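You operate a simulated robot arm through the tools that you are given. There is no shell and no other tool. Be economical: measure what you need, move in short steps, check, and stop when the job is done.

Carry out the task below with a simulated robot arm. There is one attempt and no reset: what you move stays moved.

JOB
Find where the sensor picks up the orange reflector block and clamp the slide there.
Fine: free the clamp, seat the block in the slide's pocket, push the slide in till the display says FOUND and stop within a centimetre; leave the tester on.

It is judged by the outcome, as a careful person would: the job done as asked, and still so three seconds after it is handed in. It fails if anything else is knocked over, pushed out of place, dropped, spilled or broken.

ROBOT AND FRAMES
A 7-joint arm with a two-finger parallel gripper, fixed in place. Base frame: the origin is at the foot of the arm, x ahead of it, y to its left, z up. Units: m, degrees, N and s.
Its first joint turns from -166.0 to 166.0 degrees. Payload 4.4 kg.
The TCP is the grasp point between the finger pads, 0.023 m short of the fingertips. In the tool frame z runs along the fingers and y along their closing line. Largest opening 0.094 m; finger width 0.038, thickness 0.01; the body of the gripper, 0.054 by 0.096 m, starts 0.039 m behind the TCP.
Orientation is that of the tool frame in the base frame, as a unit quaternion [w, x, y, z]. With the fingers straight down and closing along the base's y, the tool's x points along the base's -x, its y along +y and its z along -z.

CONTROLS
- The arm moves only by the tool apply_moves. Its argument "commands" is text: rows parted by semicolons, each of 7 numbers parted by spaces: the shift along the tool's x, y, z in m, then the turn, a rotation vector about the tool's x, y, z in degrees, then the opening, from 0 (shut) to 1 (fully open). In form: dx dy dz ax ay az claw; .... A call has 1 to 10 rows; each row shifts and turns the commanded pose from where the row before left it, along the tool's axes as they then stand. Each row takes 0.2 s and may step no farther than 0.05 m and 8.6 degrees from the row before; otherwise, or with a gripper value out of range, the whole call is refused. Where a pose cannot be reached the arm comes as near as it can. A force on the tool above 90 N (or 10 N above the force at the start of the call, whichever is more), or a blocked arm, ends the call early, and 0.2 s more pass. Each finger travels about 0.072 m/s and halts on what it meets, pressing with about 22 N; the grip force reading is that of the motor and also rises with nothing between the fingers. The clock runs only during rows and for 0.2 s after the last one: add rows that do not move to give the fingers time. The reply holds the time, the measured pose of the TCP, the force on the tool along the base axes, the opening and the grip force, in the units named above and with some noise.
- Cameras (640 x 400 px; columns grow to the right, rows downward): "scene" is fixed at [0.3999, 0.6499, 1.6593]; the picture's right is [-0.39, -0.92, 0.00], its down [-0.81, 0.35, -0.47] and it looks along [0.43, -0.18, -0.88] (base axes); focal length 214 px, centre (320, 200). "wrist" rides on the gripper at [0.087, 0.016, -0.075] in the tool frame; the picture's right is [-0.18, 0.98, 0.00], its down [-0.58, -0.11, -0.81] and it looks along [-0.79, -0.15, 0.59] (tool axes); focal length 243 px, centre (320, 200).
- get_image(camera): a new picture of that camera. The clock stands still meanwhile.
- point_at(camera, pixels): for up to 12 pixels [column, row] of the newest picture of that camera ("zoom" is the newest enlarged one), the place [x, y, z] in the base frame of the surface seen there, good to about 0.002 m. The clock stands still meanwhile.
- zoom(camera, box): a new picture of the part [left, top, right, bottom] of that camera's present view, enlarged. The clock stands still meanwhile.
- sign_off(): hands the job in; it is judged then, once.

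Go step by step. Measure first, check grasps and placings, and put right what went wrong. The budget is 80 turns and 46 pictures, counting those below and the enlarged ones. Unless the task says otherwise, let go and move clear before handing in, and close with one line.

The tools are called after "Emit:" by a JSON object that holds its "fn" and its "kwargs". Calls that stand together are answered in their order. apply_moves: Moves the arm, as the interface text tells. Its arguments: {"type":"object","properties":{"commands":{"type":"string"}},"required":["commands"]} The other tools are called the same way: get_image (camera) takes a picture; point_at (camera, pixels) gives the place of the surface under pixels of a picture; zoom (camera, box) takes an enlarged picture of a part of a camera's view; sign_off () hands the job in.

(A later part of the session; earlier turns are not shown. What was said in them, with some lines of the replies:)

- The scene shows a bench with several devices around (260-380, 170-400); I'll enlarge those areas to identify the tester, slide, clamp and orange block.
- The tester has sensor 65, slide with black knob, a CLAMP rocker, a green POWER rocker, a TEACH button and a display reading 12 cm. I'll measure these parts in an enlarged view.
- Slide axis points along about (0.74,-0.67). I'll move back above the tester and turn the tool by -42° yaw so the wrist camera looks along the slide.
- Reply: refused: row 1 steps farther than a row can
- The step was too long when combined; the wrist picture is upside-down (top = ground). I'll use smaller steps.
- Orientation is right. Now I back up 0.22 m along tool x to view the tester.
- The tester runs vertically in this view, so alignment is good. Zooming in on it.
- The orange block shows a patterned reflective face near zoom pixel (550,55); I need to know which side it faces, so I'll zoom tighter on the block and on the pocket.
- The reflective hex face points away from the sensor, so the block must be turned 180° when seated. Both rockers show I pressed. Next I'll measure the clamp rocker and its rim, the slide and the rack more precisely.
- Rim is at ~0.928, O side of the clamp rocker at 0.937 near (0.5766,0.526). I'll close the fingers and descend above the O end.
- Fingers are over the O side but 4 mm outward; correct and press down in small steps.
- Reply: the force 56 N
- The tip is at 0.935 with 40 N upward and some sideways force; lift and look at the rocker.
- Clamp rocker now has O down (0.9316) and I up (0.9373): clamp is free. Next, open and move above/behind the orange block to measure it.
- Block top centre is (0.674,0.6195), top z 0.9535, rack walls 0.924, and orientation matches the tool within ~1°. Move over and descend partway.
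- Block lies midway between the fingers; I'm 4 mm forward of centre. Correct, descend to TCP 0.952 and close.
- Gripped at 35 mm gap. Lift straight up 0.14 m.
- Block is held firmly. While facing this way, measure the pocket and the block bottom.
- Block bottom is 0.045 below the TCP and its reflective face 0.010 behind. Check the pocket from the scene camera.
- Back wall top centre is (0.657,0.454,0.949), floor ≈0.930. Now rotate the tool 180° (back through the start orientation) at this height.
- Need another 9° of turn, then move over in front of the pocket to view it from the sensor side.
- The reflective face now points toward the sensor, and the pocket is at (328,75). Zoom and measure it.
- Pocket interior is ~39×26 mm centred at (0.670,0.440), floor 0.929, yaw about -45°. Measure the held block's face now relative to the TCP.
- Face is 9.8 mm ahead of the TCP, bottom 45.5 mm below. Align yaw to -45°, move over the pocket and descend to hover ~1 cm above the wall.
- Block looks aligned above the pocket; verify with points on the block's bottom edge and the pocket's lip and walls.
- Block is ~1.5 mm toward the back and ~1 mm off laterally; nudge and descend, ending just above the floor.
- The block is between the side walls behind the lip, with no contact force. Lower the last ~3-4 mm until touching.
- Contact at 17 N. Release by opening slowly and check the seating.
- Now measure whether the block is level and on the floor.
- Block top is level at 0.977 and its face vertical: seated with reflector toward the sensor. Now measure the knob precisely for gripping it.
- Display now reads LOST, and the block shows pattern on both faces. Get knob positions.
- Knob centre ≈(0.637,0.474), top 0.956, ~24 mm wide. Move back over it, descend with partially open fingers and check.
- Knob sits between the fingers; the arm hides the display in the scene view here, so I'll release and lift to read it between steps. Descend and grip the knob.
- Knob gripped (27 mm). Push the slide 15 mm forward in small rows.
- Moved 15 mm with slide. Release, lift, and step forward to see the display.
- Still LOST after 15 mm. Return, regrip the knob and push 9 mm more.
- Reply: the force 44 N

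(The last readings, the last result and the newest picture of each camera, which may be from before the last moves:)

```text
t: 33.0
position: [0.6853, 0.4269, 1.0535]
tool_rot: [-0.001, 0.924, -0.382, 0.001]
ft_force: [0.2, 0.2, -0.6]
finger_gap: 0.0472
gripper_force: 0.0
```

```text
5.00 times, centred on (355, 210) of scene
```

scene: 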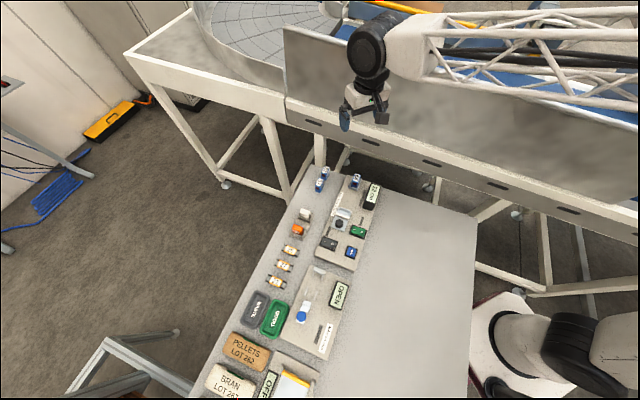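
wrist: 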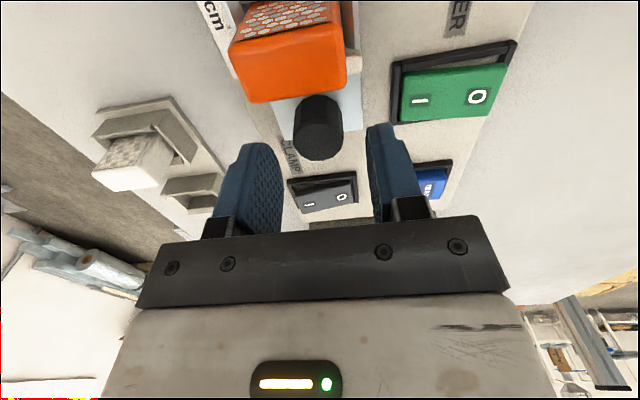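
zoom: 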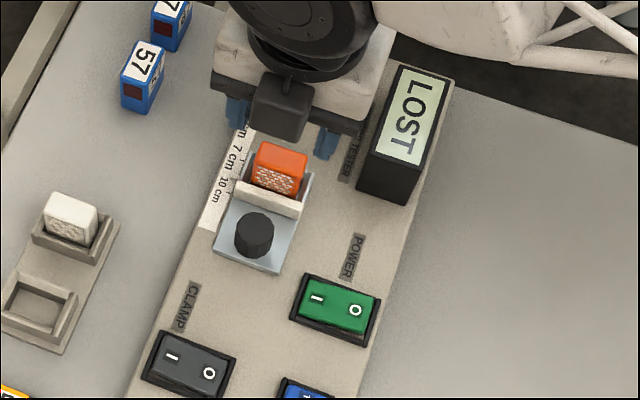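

Still LOST at 24 mm; a sideways force of ~43 N along -u shows the tool sits off-centre of the knob, so shift 2.5 mm in tool y and push 9 mm further.

Emit:
{"fn": "apply_moves", "kwargs": {"commands": "-0.045 0.0025 0 0 0 0 0.5;0 0 0.045 0 0 0 0.5;0 0 0.045 0 0 0 0.5;0 0 0 0 0 0 0.2;0 0 0 0 0 0 0;0 0 0 0 0 0 0;0.003 0 0 0 0 0 0;0.003 0 0 0 0 0 0;0.003 0 0 0 0 0 0;0 0 0 0 0 0 0"}}

Emit:
{"fn": "apply_moves", "kwargs": {"commands": "0 0 0 0 0 0 0.5;0 0 0 0 0 0 0.5;0 0 -0.045 0 0 0 0.5;0 0 -0.045 0 0 0 0.5;0.045 0 0 0 0 0 0.5;0 0 0 0 0 0 0.5"}}

Emit:
{"fn": "zoom", "kwargs": {"camera": "scene", "box": [315, 170, 395, 250]}}

```text
t: 35.2
position: [0.6593, 0.4507, 0.9625]
tool_rot: [-0.003, 0.924, -0.382, 0.002]
ft_force: [31.8, 31.9, 7.2]
finger_gap: 0.0273
gripper_force: 45.4
```

```text
t: 36.6
position: [0.6877, 0.417, 1.0488]
tool_rot: [-0.001, 0.924, -0.382, 0.0]
ft_force: [0.0, 0.0, -0.7]
finger_gap: 0.0471
gripper_force: 0.0
```

```text
5.00 times, centred on (355, 210) of scene
```

zoom: 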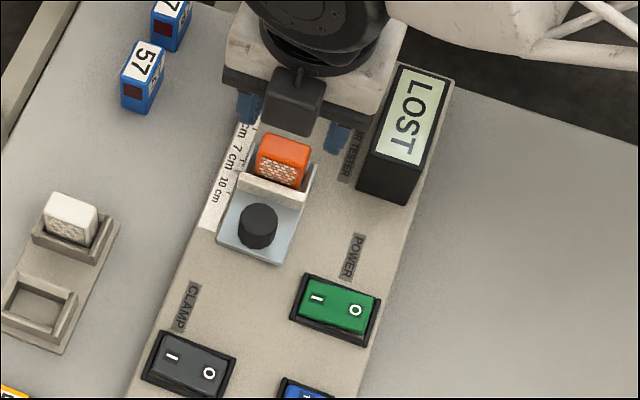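

Still LOST at ~34 mm; sideways force reversed, so back off 1.2 mm and push 9 mm more.

Emit:
{"fn": "apply_moves", "kwargs": {"commands": "-0.045 -0.0012 0 0 0 0 0.5;0 0 0.045 0 0 0 0.5;0 0 0.045 0 0 0 0.5;0 0 0 0 0 0 0.2;0 0 0 0 0 0 0;0 0 0 0 0 0 0;0.003 0 0 0 0 0 0;0.003 0 0 0 0 0 0;0.003 0 0 0 0 0 0;0 0 0 0 0 0 0"}}

Emit:
{"fn": "apply_moves", "kwargs": {"commands": "0 0 0 0 0 0 0.5;0 0 0 0 0 0 0.5;0 0 -0.045 0 0 0 0.5;0 0 -0.045 0 0 0 0.5;0.045 0 0 0 0 0 0.5;0 0 0 0 0 0 0.5"}}

Emit:
{"fn": "zoom", "kwargs": {"camera": "scene", "box": [315, 170, 395, 250]}}

```text
t: 38.8
position: [0.6651, 0.4454, 0.9618]
tool_rot: [-0.002, 0.924, -0.383, 0.001]
ft_force: [29.4, 31.0, -20.1]
finger_gap: 0.0272
gripper_force: 45.1
```

```text
t: 40.2
position: [0.6947, 0.4178, 1.0534]
tool_rot: [-0.001, 0.924, -0.382, 0.001]
ft_force: [-0.2, 0.2, -0.1]
finger_gap: 0.0467
gripper_force: 0.0
```

```text
5.00 times, centred on (355, 210) of scene
```

zoom: 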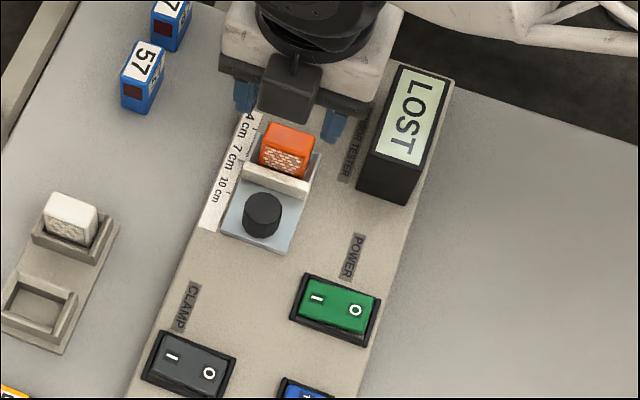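

Still LOST at ~43 mm travel. Continue another 9 mm with a further 1 mm lateral correction.

Emit:
{"fn": "apply_moves", "kwargs": {"commands": "-0.045 -0.001 0 0 0 0 0.5;0 0 0.045 0 0 0 0.5;0 0 0.045 0 0 0 0.5;0 0 0 0 0 0 0.2;0 0 0 0 0 0 0;0 0 0 0 0 0 0;0.003 0 0 0 0 0 0;0.003 0 0 0 0 0 0;0.003 0 0 0 0 0 0;0 0 0 0 0 0 0"}}

Emit:
{"fn": "apply_moves", "kwargs": {"commands": "0 0 0 0 0 0 0.5;0 0 0 0 0 0 0.5;0 0 -0.045 0 0 0 0.5;0 0 -0.045 0 0 0 0.5;0.045 0 0 0 0 0 0.5;0 0 0 0 0 0 0.5"}}

Emit:
{"fn": "zoom", "kwargs": {"camera": "scene", "box": [315, 170, 395, 250]}}

```text
t: 42.4
position: [0.6702, 0.4396, 0.9648]
tool_rot: [-0.002, 0.924, -0.383, 0.001]
ft_force: [-22.1, -21.7, 34.0]
finger_gap: 0.0272
gripper_force: 45.5
```

```text
t: 43.8
position: [0.7034, 0.407, 1.052]
tool_rot: [-0.001, 0.924, -0.382, 0.0]
ft_force: [0.2, 0.1, -0.4]
finger_gap: 0.047
gripper_force: 0.0
```

```text
5.00 times, centred on (355, 210) of scene
```

zoom: 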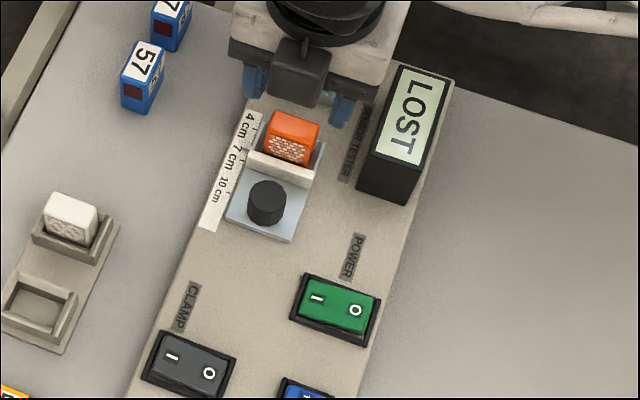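

Still LOST at ~51 mm. Continue 9 mm.

Emit:
{"fn": "apply_moves", "kwargs": {"commands": "-0.045 0.0005 0 0 0 0 0.5;0 0 0.045 0 0 0 0.5;0 0 0.045 0 0 0 0.5;0 0 0 0 0 0 0.2;0 0 0 0 0 0 0;0 0 0 0 0 0 0;0.003 0 0 0 0 0 0;0.003 0 0 0 0 0 0;0.003 0 0 0 0 0 0;0 0 0 0 0 0 0"}}

Emit:
{"fn": "apply_moves", "kwargs": {"commands": "0 0 0 0 0 0 0.5;0 0 0 0 0 0 0.5;0 0 -0.045 0 0 0 0.5;0 0 -0.045 0 0 0 0.5;0.045 0 0 0 0 0 0.5;0 0 0 0 0 0 0.5"}}

Emit:
{"fn": "zoom", "kwargs": {"camera": "scene", "box": [315, 170, 395, 250]}}

```text
t: 46.0
position: [0.6783, 0.4318, 0.9634]
tool_rot: [-0.001, 0.924, -0.383, 0.0]
ft_force: [6.2, 7.0, -10.9]
finger_gap: 0.0269
gripper_force: 44.7
```

```text
t: 47.4
position: [0.7128, 0.3983, 1.0524]
tool_rot: [0.0, 0.924, -0.382, 0.0]
ft_force: [0.8, -0.9, -0.9]
finger_gap: 0.047
gripper_force: 0.0
```

```text
5.00 times, centred on (355, 210) of scene
```

zoom: 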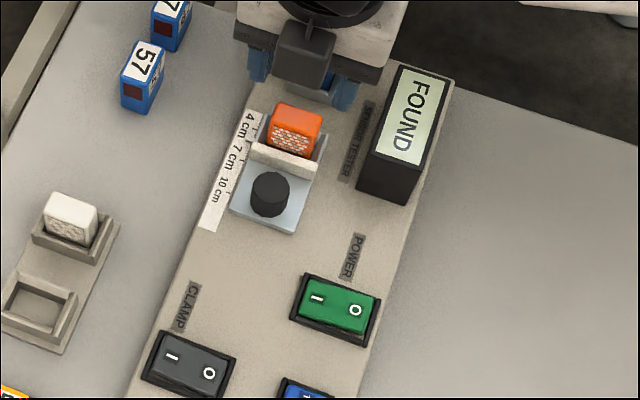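

Display shows FOUND. The last step may have been 9–11 mm, so to be safely within a centimetre I'll ease the slide back 3 mm and check it's still FOUND.

Emit:
{"fn": "apply_moves", "kwargs": {"commands": "-0.045 0 0 0 0 0 0.5;0 0 0.045 0 0 0 0.5;0 0 0.045 0 0 0 0.5;0 0 0 0 0 0 0.2;0 0 0 0 0 0 0;0 0 0 0 0 0 0;-0.0015 0 0 0 0 0 0;-0.0015 0 0 0 0 0 0;0 0 0 0 0 0 0"}}

Emit:
{"fn": "apply_moves", "kwargs": {"commands": "0 0 0 0 0 0 0.5;0 0 0 0 0 0 0.5;0 0 -0.045 0 0 0 0.5;0 0 -0.045 0 0 0 0.5;0.045 0 0 0 0 0 0.5;0 0 0 0 0 0 0.5"}}

Emit:
{"fn": "zoom", "kwargs": {"camera": "scene", "box": [315, 170, 395, 250]}}

```text
t: 49.4
position: [0.6752, 0.4343, 0.9621]
tool_rot: [-0.002, 0.924, -0.383, 0.002]
ft_force: [31.5, 29.9, -10.1]
finger_gap: 0.0284
gripper_force: 22.0
```

```text
t: 50.8
position: [0.7064, 0.4011, 1.0497]
tool_rot: [-0.002, 0.924, -0.383, 0.0]
ft_force: [-0.5, -0.7, -0.6]
finger_gap: 0.0469
gripper_force: 0.0
```

```text
5.00 times, centred on (355, 210) of scene
```

zoom: 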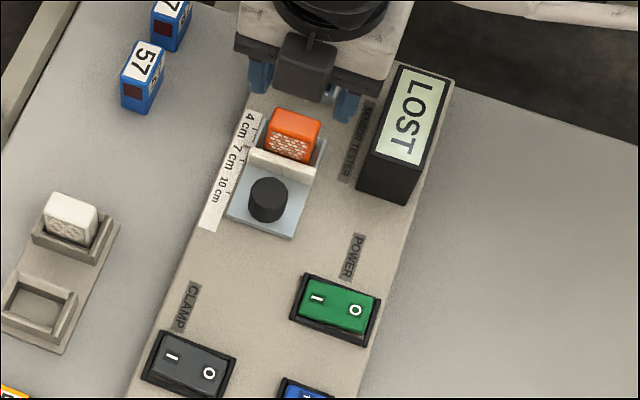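

LOST again, so the threshold lies within these last few mm. Push back in 5 mm.

Emit:
{"fn": "apply_moves", "kwargs": {"commands": "-0.045 -0.0007 0 0 0 0 0.5;0 0 0.045 0 0 0 0.5;0 0 0.045 0 0 0 0.5;0 0 0 0 0 0 0.2;0 0 0 0 0 0 0;0 0 0 0 0 0 0;0 0 0 0 0 0 0;0.0025 0 0 0 0 0 0;0.003 0 0 0 0 0 0;0 0 0 0 0 0 0"}}

Emit:
{"fn": "apply_moves", "kwargs": {"commands": "0 0 0 0 0 0 0.5;0 0 0 0 0 0 0.5;0 0 -0.045 0 0 0 0.5;0 0 -0.045 0 0 0 0.5;0.045 0 0 0 0 0 0.5;0 0 0 0 0 0 0.5"}}

Emit:
{"fn": "zoom", "kwargs": {"camera": "scene", "box": [315, 170, 395, 250]}}

```text
t: 53.0
position: [0.6784, 0.4313, 0.9665]
tool_rot: [-0.002, 0.924, -0.382, 0.001]
ft_force: [-16.0, -15.3, 39.1]
finger_gap: 0.0271
gripper_force: 44.8
```

```text
t: 54.4
position: [0.7104, 0.4048, 1.0556]
tool_rot: [-0.001, 0.924, -0.383, 0.001]
ft_force: [0.5, 0.5, -0.3]
finger_gap: 0.0471
gripper_force: 0.0
```

```text
5.00 times, centred on (355, 210) of scene
```

zoom: 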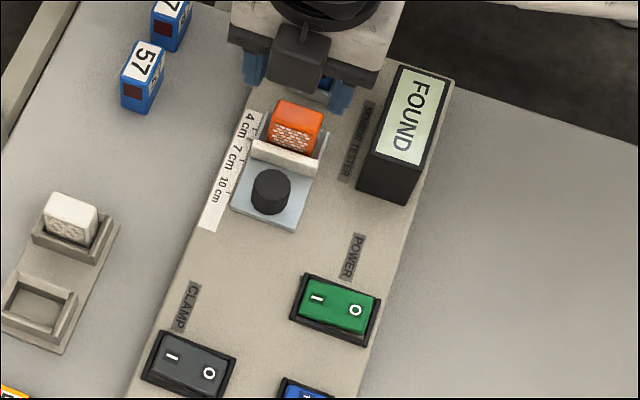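

FOUND, with only ~5 mm since the LOST position. Now move over the clamp rocker's I end with fingers closed.

Emit:
{"fn": "apply_moves", "kwargs": {"commands": "-0.0454 -0.0053 0 0 0 0 0;-0.0454 -0.0053 0 0 0 0 0;-0.0454 -0.0053 0 0 0 0 0;-0.0454 -0.0053 0 0 0 0 0;0 0 0 0 0 0 0;0 0 0.04 0 0 0 0;0 0 0.028 0 0 0 0;0 0 0 0 0 0 0"}}

```text
t: 56.2
position: [0.6013, 0.5443, 0.9843]
tool_rot: [-0.002, 0.924, -0.382, 0.0]
ft_force: [-0.2, -0.6, -0.1]
finger_gap: 0.0
gripper_force: 22.0
```

Shift back 4 mm and press down to a tip height of ~0.9345 as before.

Emit:
{"fn": "apply_moves", "kwargs": {"commands": "-0.004 0 0.013 0 0 0 0;0 0 0.007 0 0 0 0;0 0 0.003 0 0 0 0;0 0 0.002 0 0 0 0;0 0 0.002 0 0 0 0;0 0 0.001 0 0 0 0"}}

Emit:
{"fn": "apply_moves", "kwargs": {"commands": "0 0 -0.04 0 0 0 0;0 0 -0.045 0 0 0 0;0 0 -0.045 0 0 0 0;0 0 -0.045 0 0 0 0;0 0 0 0 0 0 0"}}

Emit:
{"fn": "zoom", "kwargs": {"camera": "wrist", "box": [220, 0, 460, 150]}}

```text
t: 57.6
position: [0.5968, 0.5451, 0.9571]
tool_rot: [-0.002, 0.924, -0.383, 0.001]
ft_force: [14.7, 3.8, 20.1]
finger_gap: 0.0001
gripper_force: 22.0
```

```text
t: 58.8
position: [0.594, 0.5435, 1.1325]
tool_rot: [-0.001, 0.924, -0.383, 0.0]
ft_force: [0.0, 0.6, -0.1]
finger_gap: 0.0
gripper_force: 22.1
```

```text
2.67 times, centred on (340, 75) of wrist
```

zoom: 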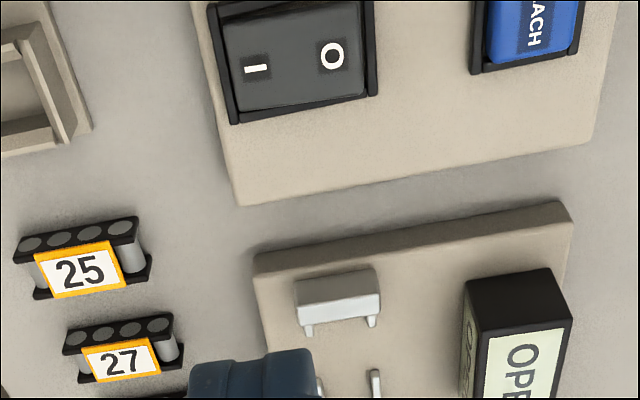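

Emit:
{"fn": "point_at", "kwargs": {"camera": "zoom", "pixels": [[256, 68], [332, 56], [240, 90], [358, 75], [240, 40], [352, 20], [248, 75], [340, 70]]}}

```text
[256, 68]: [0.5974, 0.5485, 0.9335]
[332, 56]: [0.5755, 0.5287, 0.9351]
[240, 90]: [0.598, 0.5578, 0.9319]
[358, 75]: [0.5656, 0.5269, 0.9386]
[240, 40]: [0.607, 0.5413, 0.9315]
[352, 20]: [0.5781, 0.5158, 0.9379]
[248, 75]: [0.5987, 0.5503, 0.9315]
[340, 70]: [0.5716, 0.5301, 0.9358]
```

I end is now low (0.932) and O end high (0.938): clamped. Move the arm back clear and check the display and block a last time.

Emit:
{"fn": "apply_moves", "kwargs": {"commands": "-0.045 0 -0.02 0 0 0 0;-0.045 0 -0.02 0 0 0 0;0 0.045 -0.01 0 0 0 0.3;0 0.045 -0.01 0 0 0 0.3;0 0.045 0 0 0 0 0.3;0 0 0 0 0 0 0.3"}}

Emit:
{"fn": "zoom", "kwargs": {"camera": "scene", "box": [285, 165, 395, 265]}}

```text
t: 60.2
position: [0.4386, 0.5129, 1.1917]
tool_rot: [-0.001, 0.924, -0.383, 0.001]
ft_force: [-0.3, 0.1, -0.4]
finger_gap: 0.0282
gripper_force: 0.0
```

```text
4.00 times, centred on (340, 215) of scene
```

zoom: 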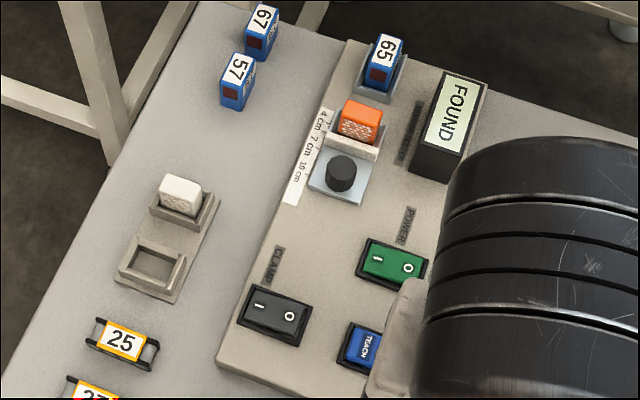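

The display reads FOUND, the clamp is at I, the power is on, the block is seated, and the arm is clear, so I'm handing in.

Emit:
{"fn": "sign_off", "kwargs": {}}

```text
The job is handed in.
```

The job is handed in: the orange block is seated in the slide's pocket, and the slide is clamped within about a centimetre of where the display first read FOUND. The tester is still on and the arm is clear.
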